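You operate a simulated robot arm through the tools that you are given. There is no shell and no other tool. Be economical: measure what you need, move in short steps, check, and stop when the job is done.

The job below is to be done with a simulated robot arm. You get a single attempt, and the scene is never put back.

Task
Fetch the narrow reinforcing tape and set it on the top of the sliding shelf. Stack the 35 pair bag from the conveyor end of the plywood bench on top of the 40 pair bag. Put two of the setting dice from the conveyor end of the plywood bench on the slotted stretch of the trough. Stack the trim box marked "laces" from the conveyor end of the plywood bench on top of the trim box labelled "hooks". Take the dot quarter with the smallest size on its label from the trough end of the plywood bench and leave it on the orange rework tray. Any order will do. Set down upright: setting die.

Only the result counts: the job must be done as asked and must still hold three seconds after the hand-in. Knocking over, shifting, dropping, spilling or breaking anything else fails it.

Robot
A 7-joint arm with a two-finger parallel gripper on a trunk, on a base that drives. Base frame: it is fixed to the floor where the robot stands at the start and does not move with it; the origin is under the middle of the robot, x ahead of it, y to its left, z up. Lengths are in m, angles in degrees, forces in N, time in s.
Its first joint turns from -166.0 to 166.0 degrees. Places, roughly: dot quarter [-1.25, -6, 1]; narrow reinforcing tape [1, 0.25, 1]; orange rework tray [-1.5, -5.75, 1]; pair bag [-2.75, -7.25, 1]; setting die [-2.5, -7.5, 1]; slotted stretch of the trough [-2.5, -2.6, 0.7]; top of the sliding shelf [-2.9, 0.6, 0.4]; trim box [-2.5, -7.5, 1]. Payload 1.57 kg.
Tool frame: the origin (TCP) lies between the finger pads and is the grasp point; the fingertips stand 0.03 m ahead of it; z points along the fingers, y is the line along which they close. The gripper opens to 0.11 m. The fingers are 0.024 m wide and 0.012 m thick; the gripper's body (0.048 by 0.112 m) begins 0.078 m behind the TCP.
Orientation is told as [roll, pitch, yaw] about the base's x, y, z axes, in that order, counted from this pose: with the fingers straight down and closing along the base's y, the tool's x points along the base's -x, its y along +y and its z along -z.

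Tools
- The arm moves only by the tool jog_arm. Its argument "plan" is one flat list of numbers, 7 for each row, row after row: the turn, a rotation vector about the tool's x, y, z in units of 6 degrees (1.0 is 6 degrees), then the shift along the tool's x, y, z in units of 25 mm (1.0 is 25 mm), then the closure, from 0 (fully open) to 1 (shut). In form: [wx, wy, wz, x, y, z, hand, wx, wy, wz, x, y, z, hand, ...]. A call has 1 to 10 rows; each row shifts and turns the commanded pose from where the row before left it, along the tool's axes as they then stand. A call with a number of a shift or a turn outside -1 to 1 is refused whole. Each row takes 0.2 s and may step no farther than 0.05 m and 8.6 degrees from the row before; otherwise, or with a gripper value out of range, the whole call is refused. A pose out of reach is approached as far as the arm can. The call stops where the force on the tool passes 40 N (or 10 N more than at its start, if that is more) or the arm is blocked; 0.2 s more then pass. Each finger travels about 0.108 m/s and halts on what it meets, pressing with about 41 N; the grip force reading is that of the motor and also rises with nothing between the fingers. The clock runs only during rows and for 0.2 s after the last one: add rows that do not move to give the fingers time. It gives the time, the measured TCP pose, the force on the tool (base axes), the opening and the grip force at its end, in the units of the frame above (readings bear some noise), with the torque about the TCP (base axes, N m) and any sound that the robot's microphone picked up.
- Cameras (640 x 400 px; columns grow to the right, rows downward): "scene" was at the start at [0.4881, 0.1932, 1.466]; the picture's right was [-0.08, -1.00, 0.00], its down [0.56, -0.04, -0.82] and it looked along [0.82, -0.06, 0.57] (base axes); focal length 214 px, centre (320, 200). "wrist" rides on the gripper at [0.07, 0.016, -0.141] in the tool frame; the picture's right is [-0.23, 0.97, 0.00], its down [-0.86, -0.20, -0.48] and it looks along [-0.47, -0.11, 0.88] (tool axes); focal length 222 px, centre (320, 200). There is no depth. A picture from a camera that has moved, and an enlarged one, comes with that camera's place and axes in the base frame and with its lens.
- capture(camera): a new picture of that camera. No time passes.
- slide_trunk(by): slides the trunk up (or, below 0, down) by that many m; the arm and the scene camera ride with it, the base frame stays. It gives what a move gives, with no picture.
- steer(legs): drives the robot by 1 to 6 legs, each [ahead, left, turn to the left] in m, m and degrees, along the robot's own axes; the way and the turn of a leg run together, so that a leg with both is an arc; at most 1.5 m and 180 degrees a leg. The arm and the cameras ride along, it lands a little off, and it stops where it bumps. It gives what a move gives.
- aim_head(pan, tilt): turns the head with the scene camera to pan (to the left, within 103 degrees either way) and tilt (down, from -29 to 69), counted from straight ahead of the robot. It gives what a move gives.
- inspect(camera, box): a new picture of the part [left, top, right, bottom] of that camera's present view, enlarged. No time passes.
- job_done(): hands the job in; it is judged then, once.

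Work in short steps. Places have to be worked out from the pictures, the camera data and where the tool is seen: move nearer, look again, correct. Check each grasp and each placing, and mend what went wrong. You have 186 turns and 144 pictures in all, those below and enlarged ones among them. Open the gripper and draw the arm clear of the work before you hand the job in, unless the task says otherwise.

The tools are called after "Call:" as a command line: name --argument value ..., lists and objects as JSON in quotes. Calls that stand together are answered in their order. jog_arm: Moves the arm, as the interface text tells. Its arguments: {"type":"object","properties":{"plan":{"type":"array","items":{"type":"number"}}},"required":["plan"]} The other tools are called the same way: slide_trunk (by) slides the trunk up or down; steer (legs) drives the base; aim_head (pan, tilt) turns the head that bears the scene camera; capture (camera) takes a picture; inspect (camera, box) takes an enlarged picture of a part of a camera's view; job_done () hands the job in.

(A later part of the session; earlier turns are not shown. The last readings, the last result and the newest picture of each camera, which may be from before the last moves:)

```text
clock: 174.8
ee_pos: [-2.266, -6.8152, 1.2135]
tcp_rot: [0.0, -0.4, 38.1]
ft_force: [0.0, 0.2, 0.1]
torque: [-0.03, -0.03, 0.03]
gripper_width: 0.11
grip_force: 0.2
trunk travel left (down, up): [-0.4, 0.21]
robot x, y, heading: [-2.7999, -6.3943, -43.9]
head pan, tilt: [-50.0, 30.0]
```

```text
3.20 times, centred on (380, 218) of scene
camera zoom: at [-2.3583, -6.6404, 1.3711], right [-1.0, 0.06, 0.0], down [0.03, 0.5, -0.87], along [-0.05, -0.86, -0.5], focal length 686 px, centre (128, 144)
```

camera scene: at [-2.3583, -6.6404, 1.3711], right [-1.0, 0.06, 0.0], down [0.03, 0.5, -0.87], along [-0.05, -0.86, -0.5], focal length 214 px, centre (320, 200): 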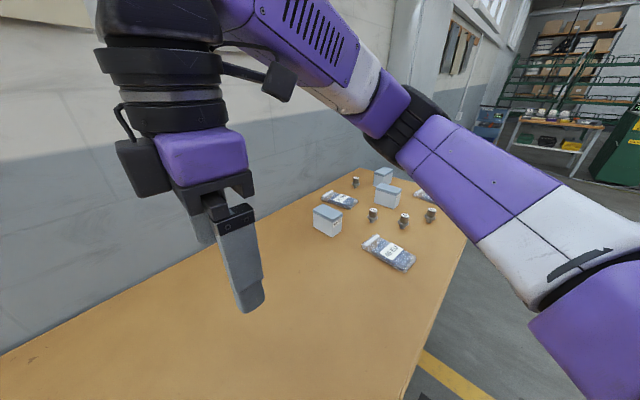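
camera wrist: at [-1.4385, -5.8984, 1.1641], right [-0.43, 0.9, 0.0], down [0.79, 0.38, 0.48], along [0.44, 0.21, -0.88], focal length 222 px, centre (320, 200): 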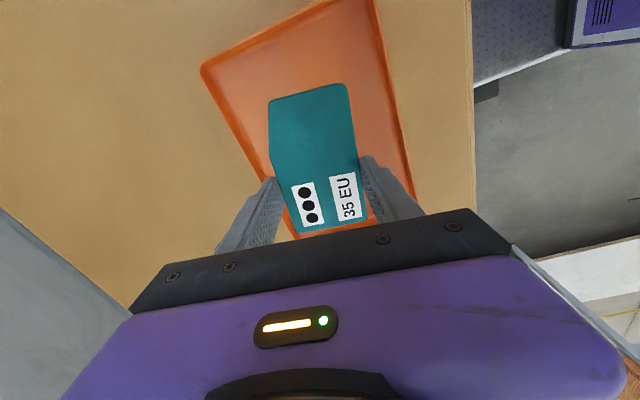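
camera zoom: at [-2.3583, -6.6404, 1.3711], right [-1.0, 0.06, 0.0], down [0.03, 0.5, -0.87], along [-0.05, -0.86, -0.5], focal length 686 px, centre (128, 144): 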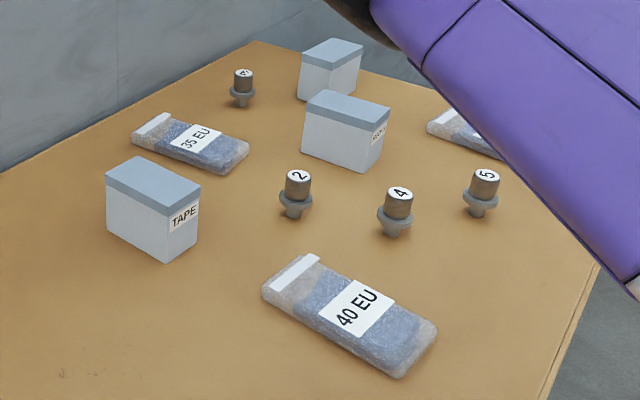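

Mapped: 40 EU bag, 35 EU bag, TAPE box, two other boxes, four dice. I drive 0.48 m further right to face the group.

Call:
steer --legs '[[0.05, -0.48, 0], [0, 0, 0.9]]'

Call:
aim_head --pan -15 --tilt 45

Call:
capture --camera "scene"

```text
clock: 178.0
ee_pos: [-2.5503, -7.1848, 1.2139]
tcp_rot: [0.1, -0.2, 39.1]
ft_force: [-0.2, -0.2, -0.1]
torque: [-0.01, 0.0, -0.03]
gripper_width: 0.1098
grip_force: 0.0
trunk travel left (down, up): [-0.4, 0.21]
robot x, y, heading: [-3.0873, -6.7773, -42.6]
head pan, tilt: [-50.0, 30.0]
```

```text
clock: 179.0
ee_pos: [-2.5507, -7.1849, 1.2134]
tcp_rot: [0.0, -0.2, 39.1]
ft_force: [-0.2, 0.3, -1.1]
torque: [-0.01, -0.04, -0.03]
gripper_width: 0.1099
grip_force: 0.1
trunk travel left (down, up): [-0.4, 0.21]
robot x, y, heading: [-3.0925, -6.776, -42.6]
head pan, tilt: [-15.0, 45.0]
```

```text
77 pictures are left
camera scene: at [-2.5978, -6.9896, 1.3486], right [-0.85, -0.53, 0.0], down [-0.38, 0.6, -0.71], along [0.38, -0.6, -0.71], focal length 214 px, centre (320, 200)
```

scene: 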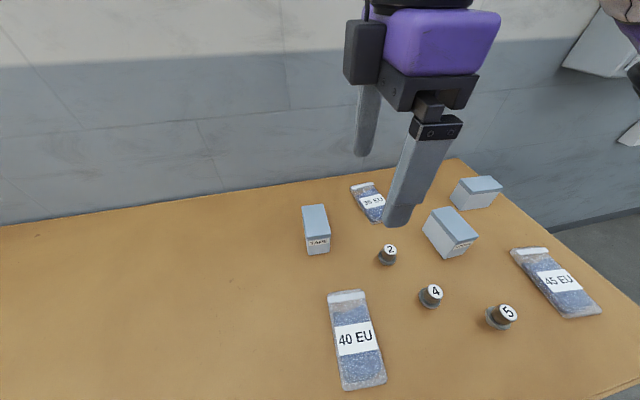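

Call:
inspect --camera "scene" --box '[290, 160, 510, 300]'

```text
2.86 times, centred on (400, 230) of scene
camera zoom: at [-2.5978, -6.9896, 1.3486], right [-0.85, -0.53, 0.0], down [-0.38, 0.6, -0.71], along [0.38, -0.6, -0.71], focal length 613 px, centre (91, 114)
```

zoom: 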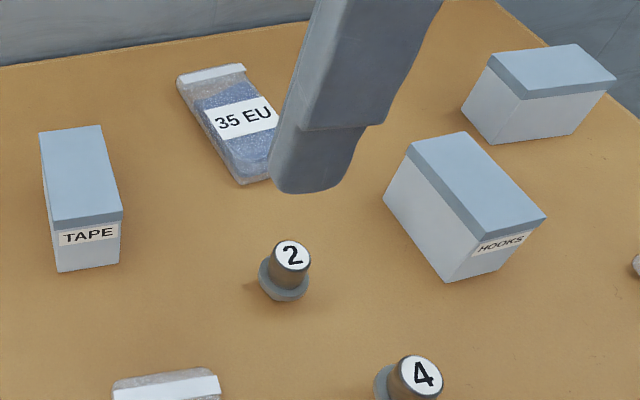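

HOOKS box is the middle one at (-2.684,-7.392), long axis along e. The third box at (-2.728,-7.577), long axis ≈51°, should be LACES. I move the arm above it, turning to yaw ≈51, and look.

Call:
jog_arm --plan '[0, 0, 0, 0.98, -0.5, 0, 0, 0, 0, 0, 0.98, -0.5, 0, 0, 0, 0, 0, 0.98, -0.5, 0, 0, 0, 0, 0, 0.98, -0.5, 0, 0, 0, 0, 0, 0.98, -0.5, 0, 0, 0, 0, 0, 0.98, -0.5, 0, 0, 0, 0, 0, 0.98, -0.5, 0, 0, 0, 0, 0, 0.98, -0.5, 0, 0, 0, 0, 0, 0.98, -0.5, 0, 0, 0, 0, 0, 0.98, -0.5, 0, 0]'

Call:
jog_arm --plan '[0, 0, 0, 0.98, -0.5, 0, 0, 0, 0, 0, 0.98, -0.5, 0, 0, 0, 0, 0, 0.98, -0.5, 0, 0, 0, 0, -0.9, 0.6, -0.5, 0, 0, 0, 0, -0.9, 0.6, -0.25, 0.5, 0]'

Call:
capture --camera "wrist"

Call:
capture --camera "scene"

```text
clock: 181.2
ee_pos: [-2.6614, -7.4365, 1.2124]
tcp_rot: [-0.1, -0.4, 39.1]
ft_force: [-0.4, 0.0, 0.0]
torque: [-0.03, 0.01, -0.01]
gripper_width: 0.1102
grip_force: 0.1
trunk travel left (down, up): [-0.4, 0.21]
robot x, y, heading: [-3.0921, -6.7786, -42.7]
head pan, tilt: [-15.0, 45.0]
```

```text
clock: 182.4
ee_pos: [-2.7058, -7.5485, 1.1992]
tcp_rot: [-0.1, -0.3, 50.0]
ft_force: [-0.6, -0.2, 0.0]
torque: [0.02, 0.04, 0.0]
gripper_width: 0.11
grip_force: 0.0
trunk travel left (down, up): [-0.4, 0.21]
robot x, y, heading: [-3.0923, -6.7724, -42.9]
head pan, tilt: [-15.0, 45.0]
```

```text
75 pictures are left
camera wrist: at [-2.7639, -7.5906, 1.3405], right [-0.6, 0.8, 0.0], down [0.7, 0.53, 0.48], along [0.39, 0.29, -0.88], focal length 222 px, centre (320, 200)
```

wrist: 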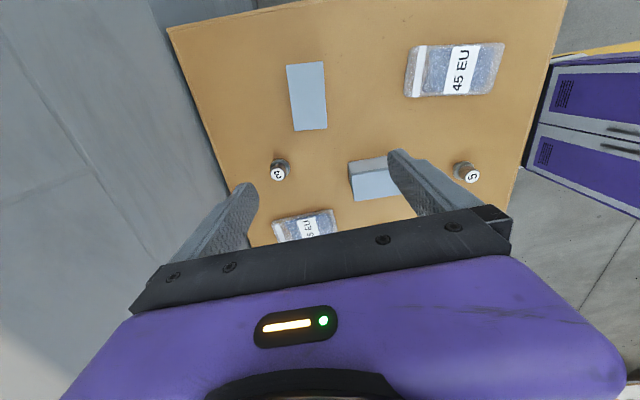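

```text
74 pictures are left
camera scene: at [-2.5978, -6.9894, 1.3486], right [-0.84, -0.53, 0.0], down [-0.38, 0.6, -0.71], along [0.38, -0.6, -0.71], focal length 214 px, centre (320, 200)
```

scene: 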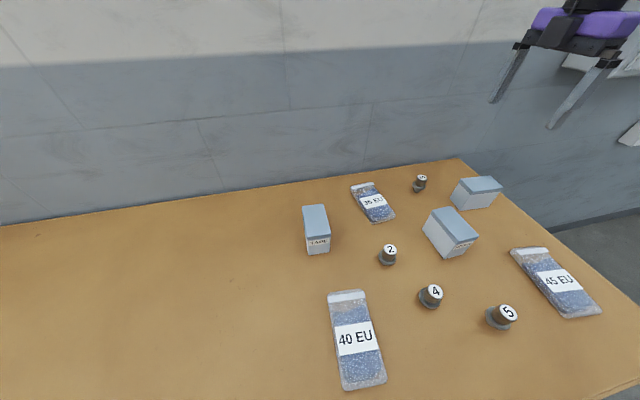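

LACES-candidate box centre (-2.729,-7.592), top z≈0.96, axis ≈43.5°. Align and descend to z≈1.03 for a look.

Call:
jog_arm --plan '[0, 0, 0.54, 0.93, -0.31, 0, 0, 0, 0, 0.54, 0.94, -0.32, 0, 0, 0, 0, 0, 0, 0, 1, 0, 0, 0, 0, 0, 0, 1, 0, 0, 0, 0, 0, 0, 1, 0, 0, 0, 0, 0, 0, 1, 0, 0, 0, 0, 0, 0, 1, 0, 0, 0, 0, 0, 0, 1, 0, 0, 0, 0, 0, 0, 0.8, 0]'

Call:
capture --camera "wrist"

Call:
inspect --camera "scene" --box '[400, 90, 560, 260]'

```text
clock: 184.4
ee_pos: [-2.7209, -7.5885, 1.0279]
tcp_rot: [-0.1, -0.2, 43.4]
ft_force: [0.1, -0.1, 1.0]
torque: [-0.02, 0.0, -0.01]
gripper_width: 0.1098
grip_force: 0.0
trunk travel left (down, up): [-0.4, 0.21]
robot x, y, heading: [-3.0931, -6.7786, -42.7]
head pan, tilt: [-15.0, 45.0]
```

```text
73 pictures are left
camera wrist: at [-2.7842, -7.6252, 1.1695], right [-0.5, 0.86, 0.0], down [0.76, 0.44, 0.48], along [0.42, 0.24, -0.88], focal length 222 px, centre (320, 200)
```

wrist: 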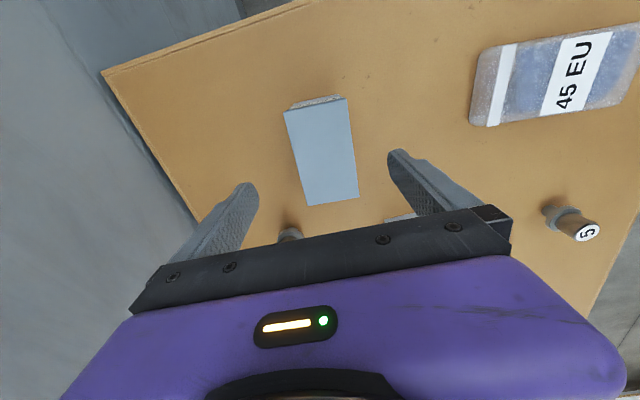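

```text
2.35 times, centred on (480, 175) of scene
camera zoom: at [-2.5978, -6.9895, 1.3486], right [-0.84, -0.53, 0.0], down [-0.38, 0.6, -0.71], along [0.38, -0.6, -0.71], focal length 505 px, centre (-56, 259)
```

zoom: 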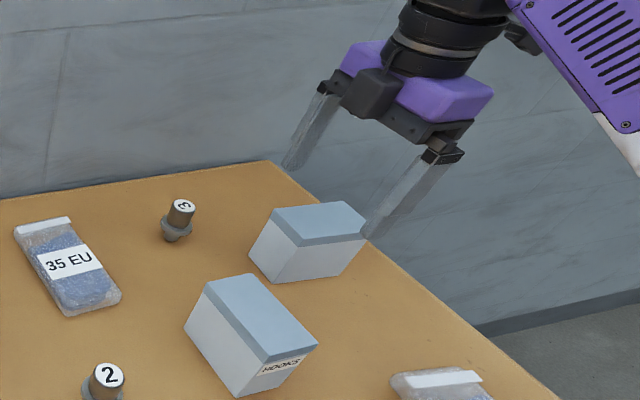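

I read the end label, refine alignment (axis 40°).

Call:
inspect --camera "wrist" --box '[270, 80, 370, 140]'

Call:
jog_arm --plan '[0, 0, 0.55, 0.3, 0.16, 0.8, 0, 0, 0, 0, 0, 0, 0.9, 0, 0, 0, 0, 0, 0, 0.9, 0, 0, 0, 0, 0, 0, 0.7, 0]'

Call:
capture --camera "wrist"

```text
6.40 times, centred on (320, 110) of wrist
camera zoom: at [-2.7842, -7.6252, 1.1695], right [-0.5, 0.86, 0.0], down [0.76, 0.44, 0.48], along [0.42, 0.24, -0.88], focal length 1422 px, centre (320, 776)
```

zoom: 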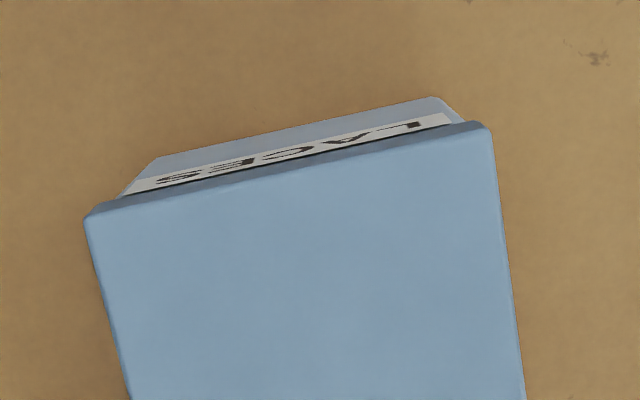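

```text
clock: 185.4
ee_pos: [-2.7314, -7.5909, 0.9455]
tcp_rot: [0.0, -0.4, 40.1]
ft_force: [0.7, -0.3, -0.1]
torque: [0.0, 0.01, -0.01]
gripper_width: 0.1099
grip_force: 0.1
trunk travel left (down, up): [-0.4, 0.21]
robot x, y, heading: [-3.091, -6.7788, -42.6]
head pan, tilt: [-15.0, 45.0]
```

```text
70 pictures are left
camera wrist: at [-2.7953, -7.6243, 1.0871], right [-0.45, 0.89, 0.0], down [0.78, 0.4, 0.48], along [0.43, 0.22, -0.88], focal length 222 px, centre (320, 200)
```

wrist: 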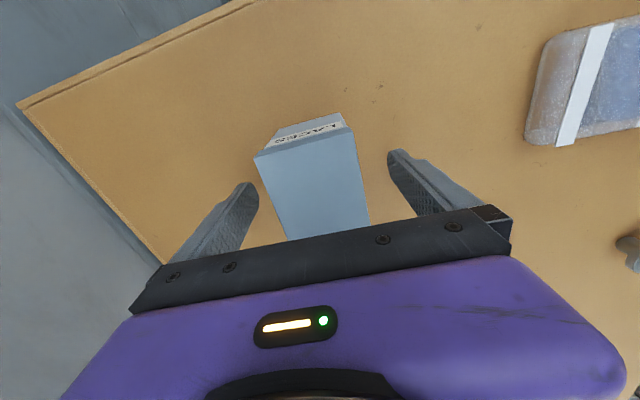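

"LACES" confirmed. Lower 7 mm and grip.

Call:
jog_arm --plan '[0, 0, 0, 0, 0, 0.28, 0, 0, 0, 0, 0, 0, 0, 1, 0, 0, 0, 0, 0, 0, 1, 0, 0, 0, 0, 0, 0, 1, 0, 0, 0, 0, 0, 0, 1]'

Call:
jog_arm --plan '[0, 0, 0, 0, 0, -0.5, 1, 0, 0, 0, 0, 0, -1, 1, 0, 0, 0, 0, 0, -1, 1, 0, 0, 0, 0, 0, -1, 1, 0, 0, 0, 0, 0, -1, 1, 0, 0, 0, 0, 0, -1, 1]'

Call:
capture --camera "scene"

```text
clock: 186.6
ee_pos: [-2.7318, -7.5907, 0.9377]
tcp_rot: [0.0, -0.3, 40.2]
ft_force: [-0.6, -1.4, 1.1]
torque: [-0.01, 0.08, 0.05]
gripper_width: 0.0518
grip_force: 41.8
trunk travel left (down, up): [-0.4, 0.21]
robot x, y, heading: [-3.0905, -6.7743, -42.3]
head pan, tilt: [-15.0, 45.0]
```

```text
clock: 188.0
ee_pos: [-2.7326, -7.5927, 1.0767]
tcp_rot: [0.0, -0.3, 40.1]
ft_force: [1.0, -0.8, -1.8]
torque: [-0.02, -0.02, 0.04]
gripper_width: 0.0519
grip_force: 40.7
trunk travel left (down, up): [-0.4, 0.21]
robot x, y, heading: [-3.0929, -6.7788, -42.6]
head pan, tilt: [-15.0, 45.0]
```

```text
69 pictures are left
camera scene: at [-2.5977, -6.9897, 1.3484], right [-0.84, -0.53, 0.0], down [-0.38, 0.6, -0.71], along [0.38, -0.6, -0.71], focal length 214 px, centre (320, 200)
```

scene: 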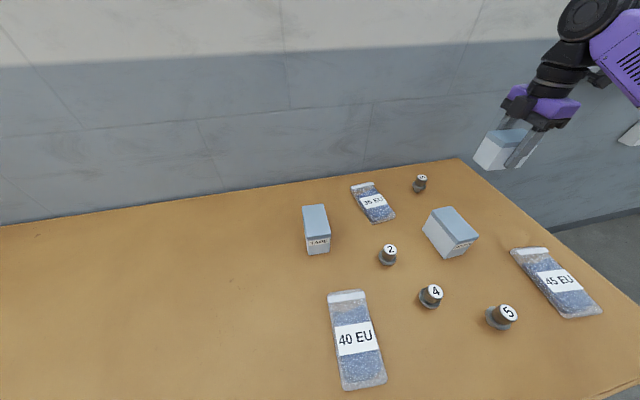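

Lifted whole. I zoom on the HOOKS box for precise pose.

Call:
inspect --camera "scene" --box '[410, 195, 490, 265]'

```text
5.71 times, centred on (450, 230) of scene
camera zoom: at [-2.5977, -6.9897, 1.3484], right [-0.84, -0.53, 0.0], down [-0.38, 0.6, -0.71], along [0.38, -0.6, -0.71], focal length 1226 px, centre (-423, 29)
```

zoom: 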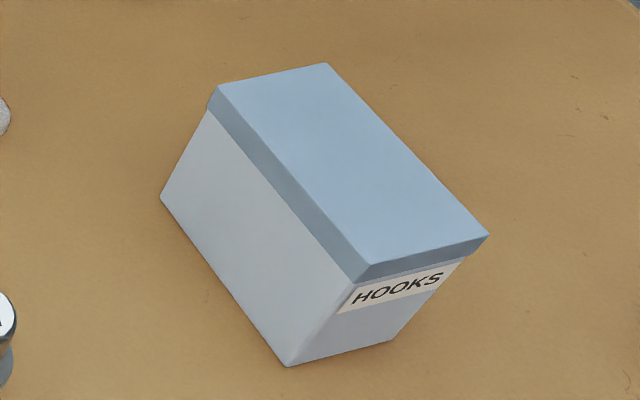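

HOOKS pose: centre ≈(-2.695,-7.412), long axis 136.8°, top ≈0.975. I turn the held box by -83° to match, then carry it over.

Call:
jog_arm --plan '[0, 0, 1, 0, 0, -0.3, 1, 0, 0, 1, 0, 0, 0, 1, 0, 0, 1, 0, 0, 0, 1, 0, 0, 1, 0, 0, 0, 1, 0, 0, 1, 0, 0, 0, 1, 0, 0, 1, 0, 0, 0, 1, 0, 0, 1, 0, 0, 0, 1, 0, 0, 1, 0, 0, 0, 1, 0, 0, 1, 0, 0, 0, 1, 0, 0, 1, 0, 0, 0, 1]'

Call:
jog_arm --plan '[0, 0, 1, 0, 0, 0, 1, 0, 0, 1, 0, 0, 0, 1, 0, 0, 1, 0, 0, 0, 1, 0, 0, 0.9, 0, 0, 0, 1]'

```text
clock: 190.2
ee_pos: [-2.7327, -7.5928, 1.0835]
tcp_rot: [0.3, -0.1, -20.0]
ft_force: [0.4, 0.1, -2.2]
torque: [0.0, -0.01, 0.03]
gripper_width: 0.0517
grip_force: 41.3
trunk travel left (down, up): [-0.4, 0.21]
robot x, y, heading: [-3.0881, -6.7776, -42.8]
head pan, tilt: [-15.0, 45.0]
```

```text
clock: 191.2
ee_pos: [-2.7321, -7.5928, 1.0839]
tcp_rot: [0.3, -0.1, -43.3]
ft_force: [0.0, 0.8, -1.5]
torque: [0.04, -0.01, -0.01]
gripper_width: 0.052
grip_force: 40.9
trunk travel left (down, up): [-0.4, 0.21]
robot x, y, heading: [-3.0945, -6.7817, -42.7]
head pan, tilt: [-15.0, 45.0]
```

Translate over HOOKS.

Call:
jog_arm --plan '[0, 0, 0, 0.556, 0.899, 0, 1, 0, 0, 0, 0.556, 0.899, 0, 1, 0, 0, 0, 0.556, 0.899, 0, 1, 0, 0, 0, 0.556, 0.899, 0, 1, 0, 0, 0, 0.556, 0.899, 0, 1, 0, 0, 0, 0.556, 0.899, 0, 1, 0, 0, 0, 0.556, 0.899, 0, 1, 0, 0, 0, 0, 0, 0.5, 1, 0, 0, 0, 0, 0, 0.5, 1]'

Call:
inspect --camera "scene" --box '[390, 150, 510, 270]'

Call:
capture --camera "wrist"

```text
clock: 193.2
ee_pos: [-2.6941, -7.4111, 1.0592]
tcp_rot: [0.4, -0.1, -43.3]
ft_force: [0.4, 0.0, -2.1]
torque: [0.01, -0.02, 0.03]
gripper_width: 0.0518
grip_force: 41.3
trunk travel left (down, up): [-0.4, 0.21]
robot x, y, heading: [-3.0929, -6.7763, -42.7]
head pan, tilt: [-15.0, 45.0]
```

```text
3.33 times, centred on (450, 210) of scene
camera zoom: at [-2.5978, -6.9895, 1.3486], right [-0.84, -0.53, 0.0], down [-0.38, 0.6, -0.71], along [0.38, -0.6, -0.71], focal length 715 px, centre (-113, 167)
```

zoom: 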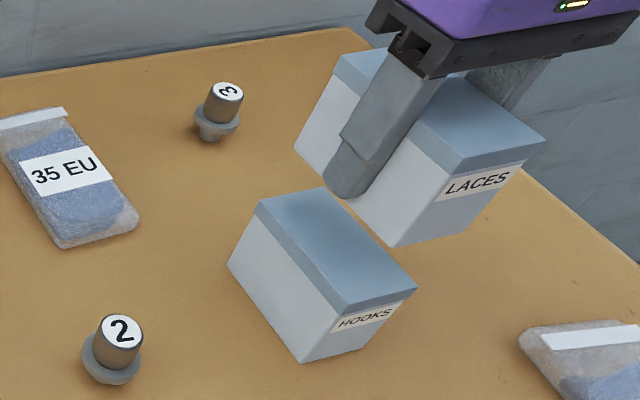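

```text
66 pictures are left
camera wrist: at [-2.7342, -7.3517, 1.2014], right [0.83, 0.55, 0.01], down [0.48, -0.73, 0.48], along [0.27, -0.4, -0.88], focal length 222 px, centre (320, 200)
```

wrist: 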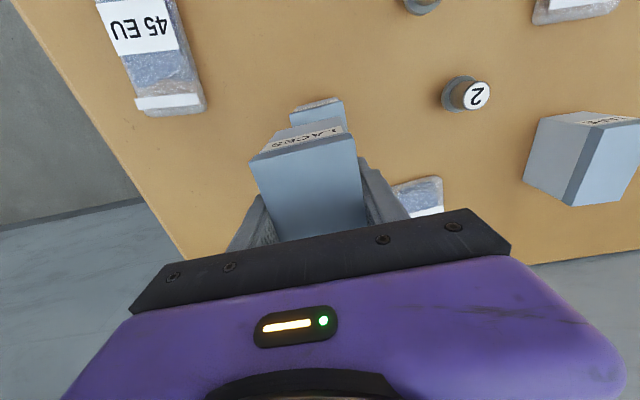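

Comparing corners in the same view, LACES needs +6 mm toward +n. I correct and lower to just above contact.

Call:
jog_arm --plan '[0, 0, 0, 0.12, 0.24, 0, 1, 0, 0, 0, 0, 0, 0.5, 1, 0, 0, 0, 0, 0, 0.5, 1, 0, 0, 0, 0, 0, 0.5, 1]'

Call:
inspect --camera "scene" --box '[390, 150, 510, 270]'

```text
clock: 194.2
ee_pos: [-2.6939, -7.4049, 1.0224]
tcp_rot: [0.4, -0.1, -43.3]
ft_force: [-0.5, -0.5, -2.1]
torque: [0.01, 0.01, 0.0]
gripper_width: 0.0517
grip_force: 40.5
trunk travel left (down, up): [-0.4, 0.21]
robot x, y, heading: [-3.096, -6.7766, -42.5]
head pan, tilt: [-15.0, 45.0]
```

```text
3.33 times, centred on (450, 210) of scene
camera zoom: at [-2.5978, -6.9895, 1.3486], right [-0.84, -0.53, 0.0], down [-0.38, 0.6, -0.71], along [0.38, -0.6, -0.71], focal length 715 px, centre (-113, 167)
```

zoom: 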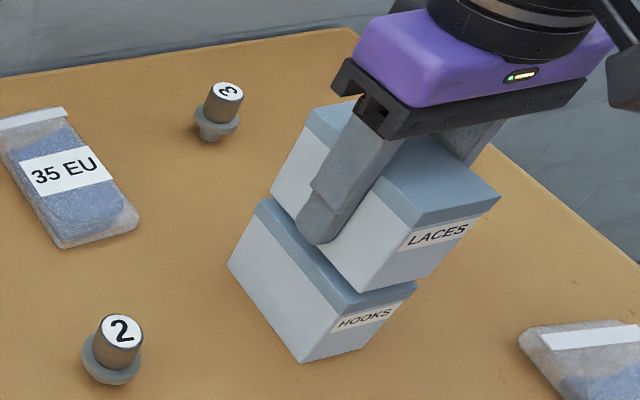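

Well aligned. Lower in small steps to contact.

Call:
jog_arm --plan '[0, 0, 0, 0, 0, 0.22, 1]'

Call:
jog_arm --plan '[0, 0, 0, 0, 0, 0.12, 1]'

Call:
jog_arm --plan '[0, 0, 0, 0, 0, 0.08, 1]'

```text
clock: 194.6
ee_pos: [-2.6937, -7.4046, 1.0175]
tcp_rot: [0.2, -0.2, -43.4]
ft_force: [0.4, 1.7, -2.4]
torque: [-0.03, 0.0, 0.0]
gripper_width: 0.0518
grip_force: 41.0
trunk travel left (down, up): [-0.4, 0.21]
robot x, y, heading: [-3.0934, -6.7773, -42.6]
head pan, tilt: [-15.0, 45.0]
```

```text
clock: 195.0
ee_pos: [-2.6939, -7.4047, 1.0154]
tcp_rot: [0.3, -0.2, -43.3]
ft_force: [0.0, 0.6, -2.1]
torque: [0.01, 0.01, 0.03]
gripper_width: 0.0518
grip_force: 40.9
trunk travel left (down, up): [-0.4, 0.21]
robot x, y, heading: [-3.0926, -6.7755, -42.8]
head pan, tilt: [-15.0, 45.0]
```

```text
clock: 195.4
ee_pos: [-2.6936, -7.4058, 1.0138]
tcp_rot: [0.2, -0.2, -43.3]
ft_force: [-0.5, 0.1, 10.2]
torque: [-0.41, -0.01, 0.02]
gripper_width: 0.052
grip_force: 41.7
trunk travel left (down, up): [-0.4, 0.21]
robot x, y, heading: [-3.0947, -6.7766, -42.5]
head pan, tilt: [-15.0, 45.0]
```

Contact. Open slightly and withdraw upward.

Call:
jog_arm --plan '[0, 0, 0, 0, 0, 0, 0.4, 0, 0, 0, 0, 0, 0, 0.3, 0, 0, 0, 0, 0, 0, 0.3, 0, 0, 0, 0, 0, -1, 0.3, 0, 0, 0, 0, 0, -1, 0.3, 0, 0, 0, 0, 0, -1, 0.3, 0, 0, 0, 0, 0, -1, 0.3, 0, 0, 0, 0, 0, -1, 0, 0, 0, 0, 0, 0, -1, 0]'

Call:
capture --camera "scene"

```text
clock: 197.4
ee_pos: [-2.6948, -7.4049, 1.1633]
tcp_rot: [0.3, -0.1, -43.3]
ft_force: [0.0, -0.6, -0.1]
torque: [0.04, -0.01, 0.03]
gripper_width: 0.11
grip_force: 0.0
trunk travel left (down, up): [-0.4, 0.21]
robot x, y, heading: [-3.0902, -6.7785, -42.5]
head pan, tilt: [-15.0, 45.0]
```

```text
64 pictures are left
camera scene: at [-2.5977, -6.9896, 1.3484], right [-0.84, -0.53, 0.0], down [-0.38, 0.6, -0.71], along [0.38, -0.6, -0.71], focal length 214 px, centre (320, 200)
```

scene: 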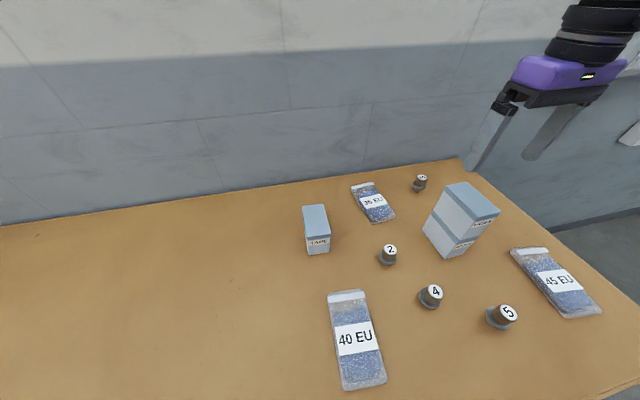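

Boxes stacked well. Next the 35 EU bag at about (-2.49,-7.43), axis ≈136°; yaw already fits. I move above it.

Call:
jog_arm --plan '[0, 0, 0, -0.957, 0.69, 0, 0, 0, 0, 0, -0.957, 0.69, 0, 0, 0, 0, 0, -0.957, 0.69, 0, 0, 0, 0, 0, -0.957, 0.69, 0, 0, 0, 0, 0, -0.957, 0.69, 0, 0, 0, 0, 0, -0.957, 0.69, 0, 0, 0, 0, 0, -0.957, 0.69, 0, 0, 0, 0, 0, 0, 0, 1, 0, 0, 0, 0, 0, 0, 1, 0]'

Call:
capture --camera "wrist"

```text
clock: 199.4
ee_pos: [-2.4892, -7.4337, 1.113]
tcp_rot: [0.3, -0.1, -43.2]
ft_force: [0.2, -0.6, -0.6]
torque: [0.0, 0.01, 0.03]
gripper_width: 0.1098
grip_force: 0.1
trunk travel left (down, up): [-0.4, 0.21]
robot x, y, heading: [-3.0919, -6.7755, -42.8]
head pan, tilt: [-15.0, 45.0]
```

```text
63 pictures are left
camera wrist: at [-2.5294, -7.3745, 1.2553], right [0.83, 0.55, 0.01], down [0.48, -0.73, 0.48], along [0.27, -0.4, -0.88], focal length 222 px, centre (320, 200)
```

wrist: 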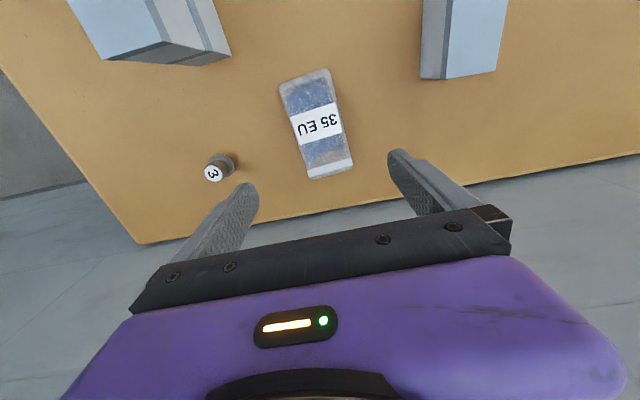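

Bag centre (-2.4955,-7.426), axis 140°. Align and descend to z≈0.937.

Call:
jog_arm --plan '[0, 0, -0.5, 0.4, 0, 0.5, 0, 0, 0, 0, 0, 0, 1, 0, 0, 0, 0, 0, 0, 1, 0, 0, 0, 0, 0, 0, 1, 0, 0, 0, 0, 0, 0, 1, 0, 0, 0, 0, 0, 0, 1, 0, 0, 0, 0, 0, 0, 1, 0]'

Call:
capture --camera "wrist"

```text
clock: 201.0
ee_pos: [-2.4954, -7.4251, 0.9556]
tcp_rot: [0.2, -0.5, -40.5]
ft_force: [-0.6, -0.8, 0.3]
torque: [0.03, 0.0, -0.06]
gripper_width: 0.1098
grip_force: 0.0
trunk travel left (down, up): [-0.4, 0.21]
robot x, y, heading: [-3.0904, -6.7745, -42.7]
head pan, tilt: [-15.0, 45.0]
```

```text
62 pictures are left
camera wrist: at [-2.5391, -7.368, 1.0967], right [0.8, 0.59, 0.01], down [0.52, -0.7, 0.48], along [0.29, -0.39, -0.88], focal length 222 px, centre (320, 200)
```

wrist: 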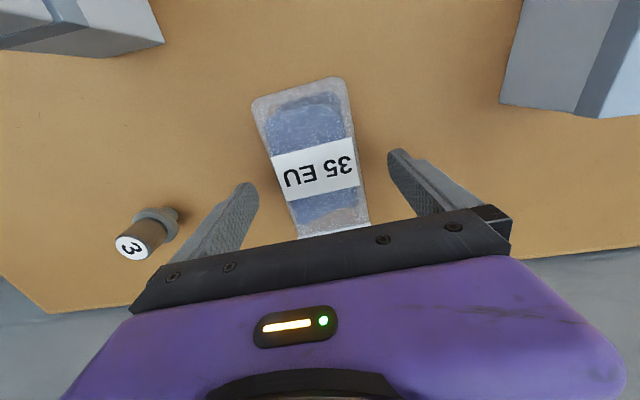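

Aligned; lower 19 mm and grip.

Call:
jog_arm --plan '[0, 0, 0, 0, 0, 0.4, 0, 0, 0, 0, 0, 0, 0.36, 0, 0, 0, 0, 0, 0, 0, 1, 0, 0, 0, 0, 0, 0, 1, 0, 0, 0, 0, 0, 0, 1, 0, 0, 0, 0, 0, 0, 1]'

Call:
jog_arm --plan '[0, 0, 0, 0, 0, -0.5, 1, 0, 0, 0, 0, 0, -1, 1, 0, 0, 0, 0, 0, -1, 1, 0, 0, 0, 0, 0, -1, 1, 0, 0, 0, 0, 0, -1, 1, 0, 0, 0, 0, 0, -1, 1, 0, 0, 0, 0, 0, -1, 1]'

Call:
capture --camera "wrist"

```text
clock: 202.4
ee_pos: [-2.4959, -7.4292, 0.9521]
tcp_rot: [-0.3, -2.0, -40.5]
ft_force: [6.6, -2.5, 30.0]
torque: [0.09, 0.05, 0.23]
gripper_width: 0.0002
grip_force: 21.3
trunk travel left (down, up): [-0.4, 0.21]
robot x, y, heading: [-3.0877, -6.7765, -42.6]
head pan, tilt: [-15.0, 45.0]
```

```text
clock: 204.0
ee_pos: [-2.4953, -7.4247, 1.0937]
tcp_rot: [0.3, 0.0, -40.4]
ft_force: [0.2, -0.1, -0.1]
torque: [-0.03, -0.01, 0.01]
gripper_width: 0.0001
grip_force: 21.2
trunk travel left (down, up): [-0.4, 0.21]
robot x, y, heading: [-3.0914, -6.7759, -42.7]
head pan, tilt: [-15.0, 45.0]
```

```text
61 pictures are left
camera wrist: at [-2.5386, -7.3682, 1.2362], right [0.8, 0.6, 0.01], down [0.52, -0.71, 0.48], along [0.29, -0.38, -0.88], focal length 222 px, centre (320, 200)
```

wrist: 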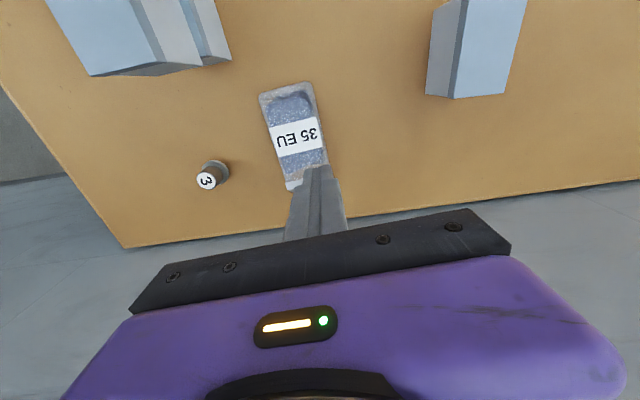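

The fingers rode up over the bag. I inspect it closely to learn its thickness and present place.

Call:
inspect --camera "wrist" --box '[220, 60, 380, 200]'

Call:
inspect --camera "scene" --box '[320, 160, 430, 250]'

```text
2.86 times, centred on (300, 130) of wrist
camera zoom: at [-2.5386, -7.3682, 1.2362], right [0.8, 0.6, 0.01], down [0.52, -0.71, 0.48], along [0.29, -0.38, -0.88], focal length 635 px, centre (377, 400)
```

zoom: 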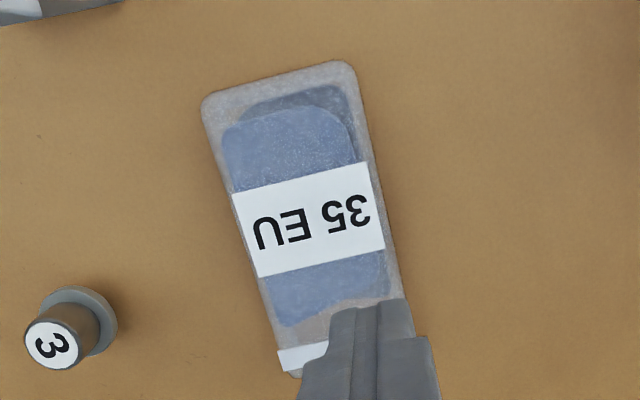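

```text
4.44 times, centred on (375, 205) of scene
camera zoom: at [-2.5977, -6.9896, 1.3484], right [-0.84, -0.53, 0.0], down [-0.38, 0.6, -0.71], along [0.38, -0.6, -0.71], focal length 953 px, centre (76, 178)
```

zoom: 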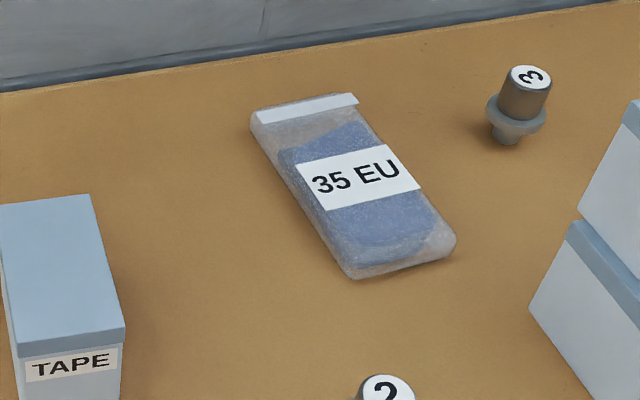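

The bag now centres at about (-2.512,-7.451), axis ≈137.5°, top ≈0.92, so I must get the tips lower. I reopen, re-centre and descend to TCP 0.945.

Call:
jog_arm --plan '[0, 0, 0.33, -0.1, -0.6, 0, 0, 0, 0, 0, -0.1, -0.63, 0, 0, 0, 0, 0, 0, 0, 0.9, 0, 0, 0, 0, 0, 0, 1, 0, 0, 0, 0, 0, 0, 1, 0, 0, 0, 0, 0, 0, 1, 0, 0, 0, 0, 0, 0, 1, 0, 0, 0, 0, 0, 0, 1, 0]'

Call:
capture --camera "wrist"

Call:
inspect --camera "scene" --box '[300, 120, 440, 250]'

```text
clock: 205.8
ee_pos: [-2.5132, -7.4524, 0.952]
tcp_rot: [0.1, -0.6, -42.4]
ft_force: [-0.4, -0.8, -0.5]
torque: [0.0, 0.02, -0.01]
gripper_width: 0.1098
grip_force: 0.1
trunk travel left (down, up): [-0.4, 0.21]
robot x, y, heading: [-3.0946, -6.7764, -42.8]
head pan, tilt: [-15.0, 45.0]
```

```text
58 pictures are left
camera wrist: at [-2.5553, -7.3939, 1.0925], right [0.82, 0.57, 0.0], down [0.49, -0.72, 0.49], along [0.28, -0.4, -0.87], focal length 222 px, centre (320, 200)
```

wrist: 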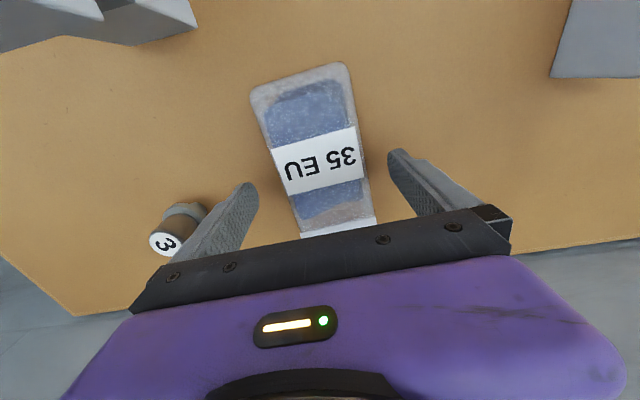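

```text
3.08 times, centred on (370, 185) of scene
camera zoom: at [-2.5986, -6.9891, 1.3503], right [-0.85, -0.53, 0.0], down [-0.38, 0.6, -0.71], along [0.38, -0.6, -0.71], focal length 660 px, centre (166, 246)
```

zoom: 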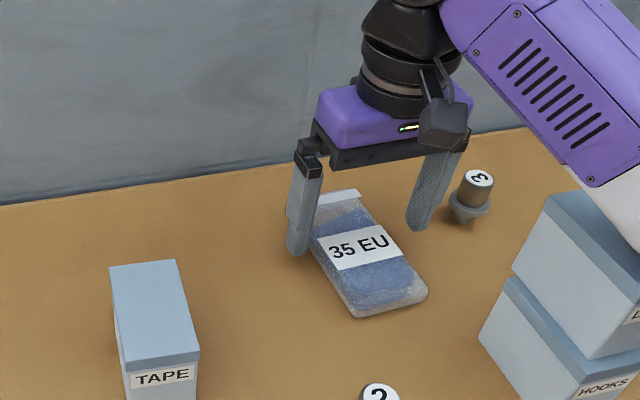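

The arm seems to stop ~6 mm high and the camera shifted by 2 mm: perhaps the forearm presses on the box stack. I look before going further.

Call:
inspect --camera "scene" --box '[380, 100, 640, 290]'

```text
2.11 times, centred on (510, 195) of scene
camera zoom: at [-2.5986, -6.9891, 1.3503], right [-0.85, -0.53, 0.0], down [-0.38, 0.6, -0.71], along [0.38, -0.6, -0.71], focal length 452 px, centre (-80, 210)
```

zoom: 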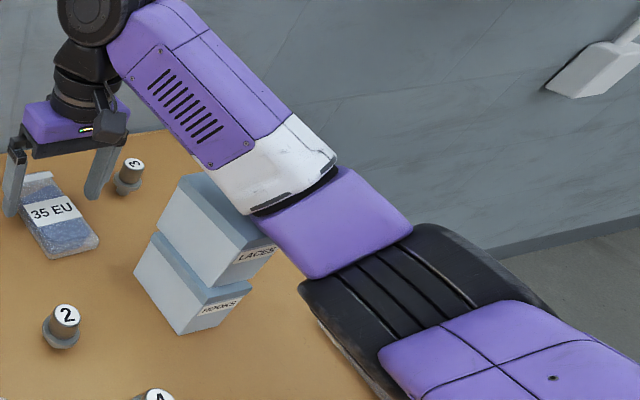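

The low elbow at right is pressing near the 45 EU bag/bench. I lift the tool and raise the trunk by 0.2 so the elbow stays high, then check that nothing moved.

Call:
jog_arm --plan '[0, 0, 0, 0, 0, -1, 0, 0, 0, 0, 0, 0, -1, 0, 0, 0, 0, 0, 0, -1, 0, 0, 0, 0, 0, 0, -1, 0]'

Call:
slide_trunk --by 0.2

Call:
capture --camera "scene"

Call:
capture --camera "wrist"

```text
clock: 206.8
ee_pos: [-2.5126, -7.4503, 1.0449]
tcp_rot: [0.3, 0.0, -42.3]
ft_force: [0.6, -0.4, 0.2]
torque: [0.02, 0.01, 0.03]
gripper_width: 0.1101
grip_force: 0.1
trunk travel left (down, up): [-0.4, 0.21]
robot x, y, heading: [-3.0935, -6.7779, -42.6]
head pan, tilt: [-15.0, 45.0]
```

```text
clock: 208.9
ee_pos: [-2.5116, -7.4506, 1.2463]
tcp_rot: [0.3, 0.0, -42.2]
ft_force: [0.3, 0.9, 0.8]
torque: [0.01, 0.01, 0.01]
gripper_width: 0.11
grip_force: 0.1
trunk travel left (down, up): [-0.6, 0.01]
robot x, y, heading: [-3.093, -6.7769, -42.8]
head pan, tilt: [-15.0, 45.0]
```

```text
55 pictures are left
camera scene: at [-2.5977, -6.9896, 1.5485], right [-0.84, -0.53, 0.0], down [-0.38, 0.6, -0.71], along [0.38, -0.6, -0.71], focal length 214 px, centre (320, 200)
```

scene: 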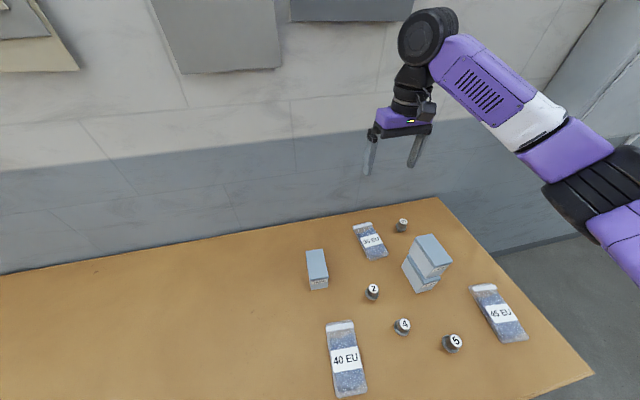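

```text
54 pictures are left
camera wrist: at [-2.5537, -7.3917, 1.3882], right [0.82, 0.57, 0.01], down [0.5, -0.72, 0.48], along [0.28, -0.39, -0.88], focal length 222 px, centre (320, 200)
```

wrist: 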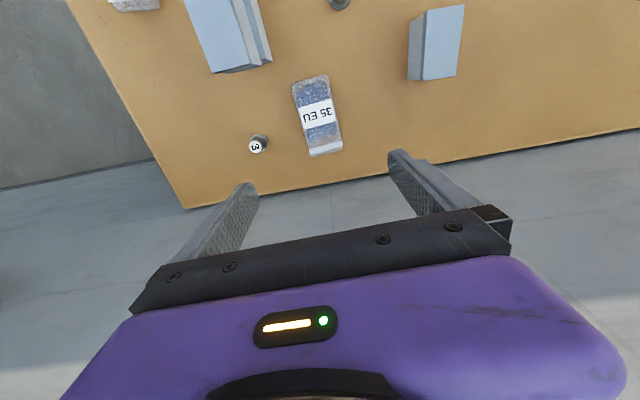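

Nothing else moved. With the trunk high the elbow is well clear. Descend again over the bag.

Call:
jog_arm --plan '[0, 0, 0, 0, 0, 1, 0, 0, 0, 0, 0, 0, 1, 0, 0, 0, 0, 0, 0, 1, 0, 0, 0, 0, 0, 0, 1, 0, 0, 0, 0, 0, 0, 1, 0, 0, 0, 0, 0, 0, 1, 0, 0, 0, 0, 0, 0, 1, 0, 0, 0, 0, 0, 0, 1, 0, 0, 0, 0, 0, 0, 1, 0, 0, 0, 0, 0.25, 0, 1, 0]'

Call:
jog_arm --plan '[0, 0, 0, 0, 0, 1, 0, 0, 0, 0, 0, 0, 1, 0]'

Call:
capture --camera "wrist"

Call:
capture --camera "scene"

```text
clock: 211.2
ee_pos: [-2.5177, -7.4423, 0.9979]
tcp_rot: [0.3, -0.1, -42.3]
ft_force: [-1.0, 1.0, -0.4]
torque: [0.01, -0.03, 0.0]
gripper_width: 0.11
grip_force: 0.1
trunk travel left (down, up): [-0.6, 0.01]
robot x, y, heading: [-3.093, -6.7772, -42.4]
head pan, tilt: [-15.0, 45.0]
```

```text
clock: 211.8
ee_pos: [-2.5167, -7.4445, 0.9462]
tcp_rot: [0.3, 0.0, -42.3]
ft_force: [-0.3, 0.0, -0.4]
torque: [-0.01, -0.02, 0.0]
gripper_width: 0.1101
grip_force: 0.1
trunk travel left (down, up): [-0.6, 0.01]
robot x, y, heading: [-3.0909, -6.7803, -42.6]
head pan, tilt: [-15.0, 45.0]
```

```text
53 pictures are left
camera wrist: at [-2.5574, -7.3857, 1.0889], right [0.82, 0.57, 0.01], down [0.5, -0.72, 0.48], along [0.28, -0.39, -0.88], focal length 222 px, centre (320, 200)
```

wrist: 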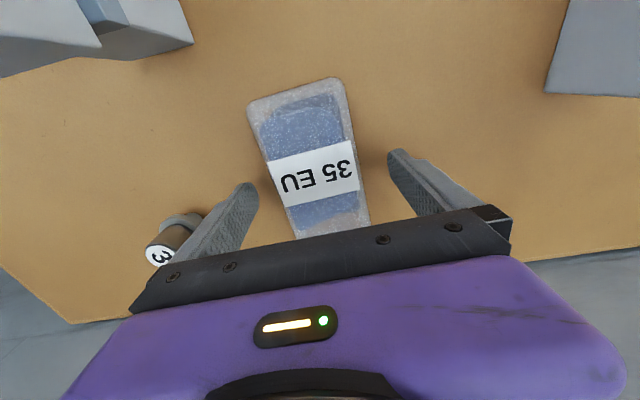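

```text
52 pictures are left
camera scene: at [-2.5979, -6.9896, 1.5486], right [-0.84, -0.53, 0.0], down [-0.38, 0.6, -0.71], along [0.38, -0.6, -0.71], focal length 214 px, centre (320, 200)
```

scene: 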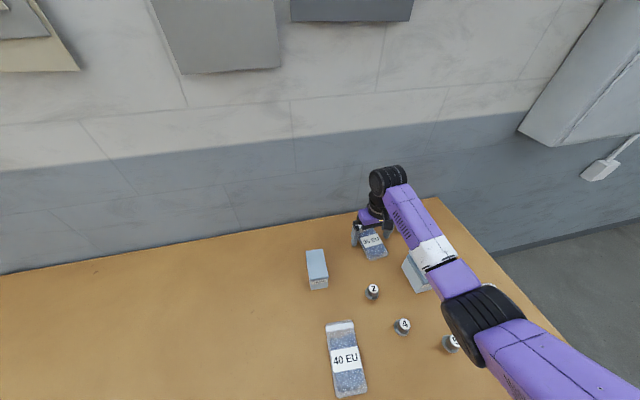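

Tracking is exact now. Down 12 mm more and grip.

Call:
jog_arm --plan '[0, 0, 0, 0, 0, 0.48, 0, 0, 0, 0, 0, 0, 0, 1, 0, 0, 0, 0, 0, 0, 1, 0, 0, 0, 0, 0, 0, 1, 0, 0, 0, 0, 0, 0, 1]'

```text
clock: 212.9
ee_pos: [-2.5167, -7.443, 0.9361]
tcp_rot: [0.3, -0.2, -42.2]
ft_force: [0.4, -0.5, 0.1]
torque: [0.03, 0.02, 0.0]
gripper_width: 0.0743
grip_force: 40.7
trunk travel left (down, up): [-0.6, 0.01]
robot x, y, heading: [-3.0894, -6.7742, -42.7]
head pan, tilt: [-15.0, 45.0]
```

Gripped at 74 mm. Lift, back the base 0.08 m for reach to the 40 EU bag, and measure both.

Call:
jog_arm --plan '[0, 0, 0, 0, 0, -0.5, 1, 0, 0, 0, 0, 0, -1, 1, 0, 0, 0, 0, 0, -1, 1, 0, 0, 0, 0, 0, -1, 1, 0, 0, 0, 0, 0, -1, 1, 0, 0, 0, 0, 0, -1, 1, 0, 0, 0, 0, 0, -1, 1]'

Call:
steer --legs '[[-0.08, 0, 0]]'

Call:
capture --camera "scene"

```text
clock: 214.6
ee_pos: [-2.5167, -7.4432, 1.0965]
tcp_rot: [0.2, -0.1, -42.2]
ft_force: [-0.4, -0.5, -0.8]
torque: [-0.02, 0.01, 0.0]
gripper_width: 0.0743
grip_force: 41.1
trunk travel left (down, up): [-0.6, 0.01]
robot x, y, heading: [-3.0942, -6.7798, -42.9]
head pan, tilt: [-15.0, 45.0]
```

```text
clock: 215.6
ee_pos: [-2.576, -7.3893, 1.0958]
tcp_rot: [0.3, -0.1, -42.2]
ft_force: [0.7, -0.8, -2.6]
torque: [0.02, 0.0, 0.0]
gripper_width: 0.0743
grip_force: 41.0
trunk travel left (down, up): [-0.6, 0.01]
robot x, y, heading: [-3.1478, -6.7244, -42.7]
head pan, tilt: [-15.0, 45.0]
```

```text
51 pictures are left
camera scene: at [-2.6564, -6.9359, 1.5484], right [-0.85, -0.53, 0.0], down [-0.38, 0.6, -0.71], along [0.38, -0.6, -0.71], focal length 214 px, centre (320, 200)
```

scene: 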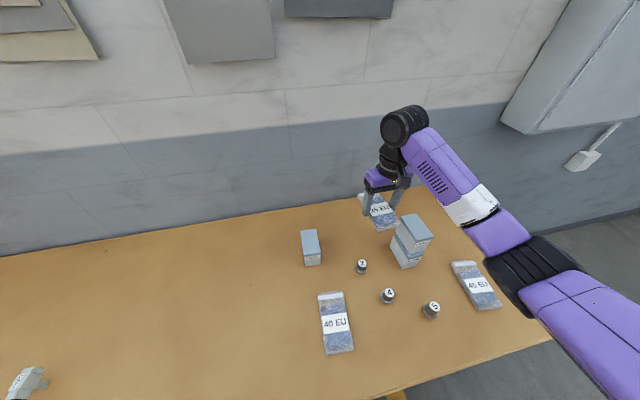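

Bag is held. 40 EU bag centre (-2.598,-7.104), axis 130°. I carry over and turn -7.6°.

Call:
jog_arm --plan '[0, 0, 0, 0.925, 0.874, 0, 1, 0, 0, 0, 0.925, 0.874, 0, 1, 0, 0, 0, 0.925, 0.874, 0, 1, 0, 0, 0, 0.925, 0.874, 0, 1, 0, 0, 0, 0.925, 0.874, 0, 1, 0, 0, 0, 0.925, 0.874, 0, 1, 0, 0, 0, 0.925, 0.874, 0, 1, 0, 0, 0, 0.925, 0.874, 0, 1, 0, 0, 0, 0.925, 0.874, 0, 1]'

Call:
jog_arm --plan '[0, 0, 0.64, 0, 0, 0.5, 1, 0, 0, 0.63, 0, 0, 0.5, 1, 0, 0, 0, 0, 0, 0.6, 1]'

Call:
inspect --camera "scene" --box '[260, 220, 420, 370]'

Call:
capture --camera "wrist"

```text
clock: 217.6
ee_pos: [-2.5978, -7.1074, 1.0968]
tcp_rot: [0.3, -0.1, -42.2]
ft_force: [-0.3, 0.7, -1.3]
torque: [0.01, 0.0, -0.04]
gripper_width: 0.0741
grip_force: 40.9
trunk travel left (down, up): [-0.6, 0.01]
robot x, y, heading: [-3.153, -6.7229, -42.7]
head pan, tilt: [-15.0, 45.0]
```

```text
clock: 218.4
ee_pos: [-2.5963, -7.1045, 1.0579]
tcp_rot: [0.3, 0.0, -50.0]
ft_force: [-0.1, -0.5, -1.7]
torque: [0.02, 0.04, -0.01]
gripper_width: 0.0743
grip_force: 41.1
trunk travel left (down, up): [-0.6, 0.01]
robot x, y, heading: [-3.1498, -6.7257, -42.8]
head pan, tilt: [-15.0, 45.0]
```

```text
2.67 times, centred on (340, 295) of scene
camera zoom: at [-2.6566, -6.9356, 1.5486], right [-0.85, -0.53, 0.0], down [-0.38, 0.6, -0.71], along [0.38, -0.6, -0.71], focal length 572 px, centre (267, -53)
```

zoom: 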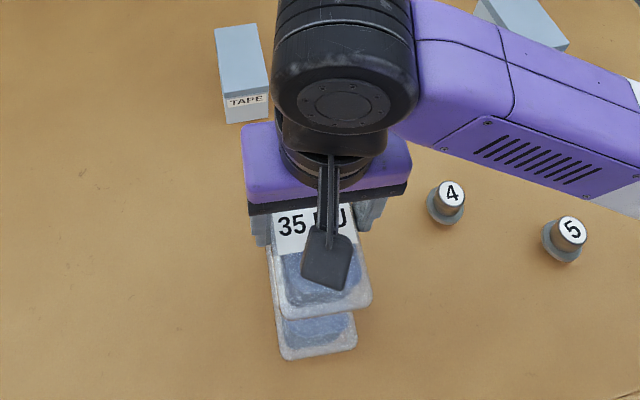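

```text
49 pictures are left
camera wrist: at [-2.6284, -7.0415, 1.1996], right [0.89, 0.45, 0.01], down [0.39, -0.78, 0.48], along [0.22, -0.42, -0.88], focal length 222 px, centre (320, 200)
```

wrist: 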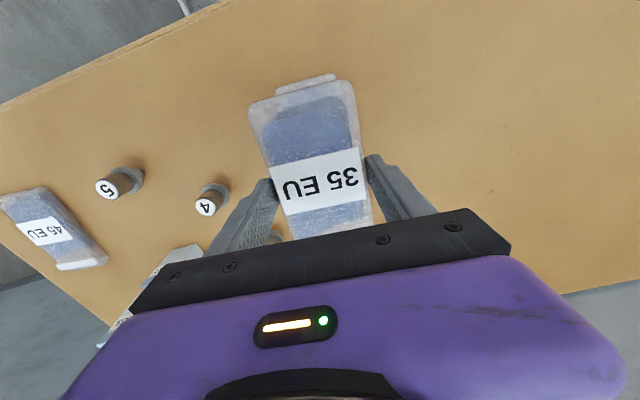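

Ends line up within 5 mm. Lower to z≈0.966.

Call:
jog_arm --plan '[0, 0, 0, 0, 0, 0.8, 1, 0, 0, 0, 0, 0, 0.8, 1, 0, 0, 0, 0, 0, 0.8, 1, 0, 0, 0, 0, 0, 0.8, 1, 0, 0, 0, 0, 0, 0.45, 1]'

Call:
jog_arm --plan '[0, 0, 0, 0, 0, 0.14, 1]'

Call:
jog_arm --plan '[0, 0, 0, 0, 0, 0.1, 1]'

```text
clock: 219.6
ee_pos: [-2.596, -7.1039, 0.9661]
tcp_rot: [0.4, 0.0, -49.9]
ft_force: [0.1, -0.3, -1.9]
torque: [0.02, -0.02, -0.01]
gripper_width: 0.0741
grip_force: 41.2
trunk travel left (down, up): [-0.6, 0.01]
robot x, y, heading: [-3.1491, -6.7197, -42.5]
head pan, tilt: [-15.0, 45.0]
```

```text
clock: 220.0
ee_pos: [-2.5961, -7.1041, 0.9621]
tcp_rot: [0.3, -0.1, -49.9]
ft_force: [0.0, -0.6, -2.2]
torque: [0.0, 0.02, 0.02]
gripper_width: 0.0746
grip_force: 41.1
trunk travel left (down, up): [-0.6, 0.01]
robot x, y, heading: [-3.1531, -6.7248, -42.9]
head pan, tilt: [-15.0, 45.0]
```

```text
clock: 220.4
ee_pos: [-2.5973, -7.1034, 0.9601]
tcp_rot: [0.3, -0.1, -49.8]
ft_force: [0.0, -0.1, -2.0]
torque: [-0.02, 0.03, -0.02]
gripper_width: 0.0742
grip_force: 40.8
trunk travel left (down, up): [-0.6, 0.01]
robot x, y, heading: [-3.1492, -6.7254, -42.7]
head pan, tilt: [-15.0, 45.0]
```

Call:
jog_arm --plan '[0, 0, 0, 0, 0, 0.1, 1]'

Call:
jog_arm --plan '[0, 0, 0, 0, 0, 0.08, 1]'

```text
clock: 220.8
ee_pos: [-2.5967, -7.1051, 0.9573]
tcp_rot: [0.4, 0.0, -50.0]
ft_force: [-0.4, -0.5, -1.5]
torque: [-0.01, -0.01, 0.03]
gripper_width: 0.0742
grip_force: 41.5
trunk travel left (down, up): [-0.6, 0.01]
robot x, y, heading: [-3.1505, -6.7211, -42.8]
head pan, tilt: [-15.0, 45.0]
```

```text
clock: 221.2
ee_pos: [-2.5966, -7.104, 0.9559]
tcp_rot: [0.3, -0.1, -49.9]
ft_force: [0.9, 1.3, 8.5]
torque: [0.09, 0.57, 0.02]
gripper_width: 0.0744
grip_force: 40.6
trunk travel left (down, up): [-0.6, 0.01]
robot x, y, heading: [-3.1513, -6.7213, -42.7]
head pan, tilt: [-15.0, 45.0]
```

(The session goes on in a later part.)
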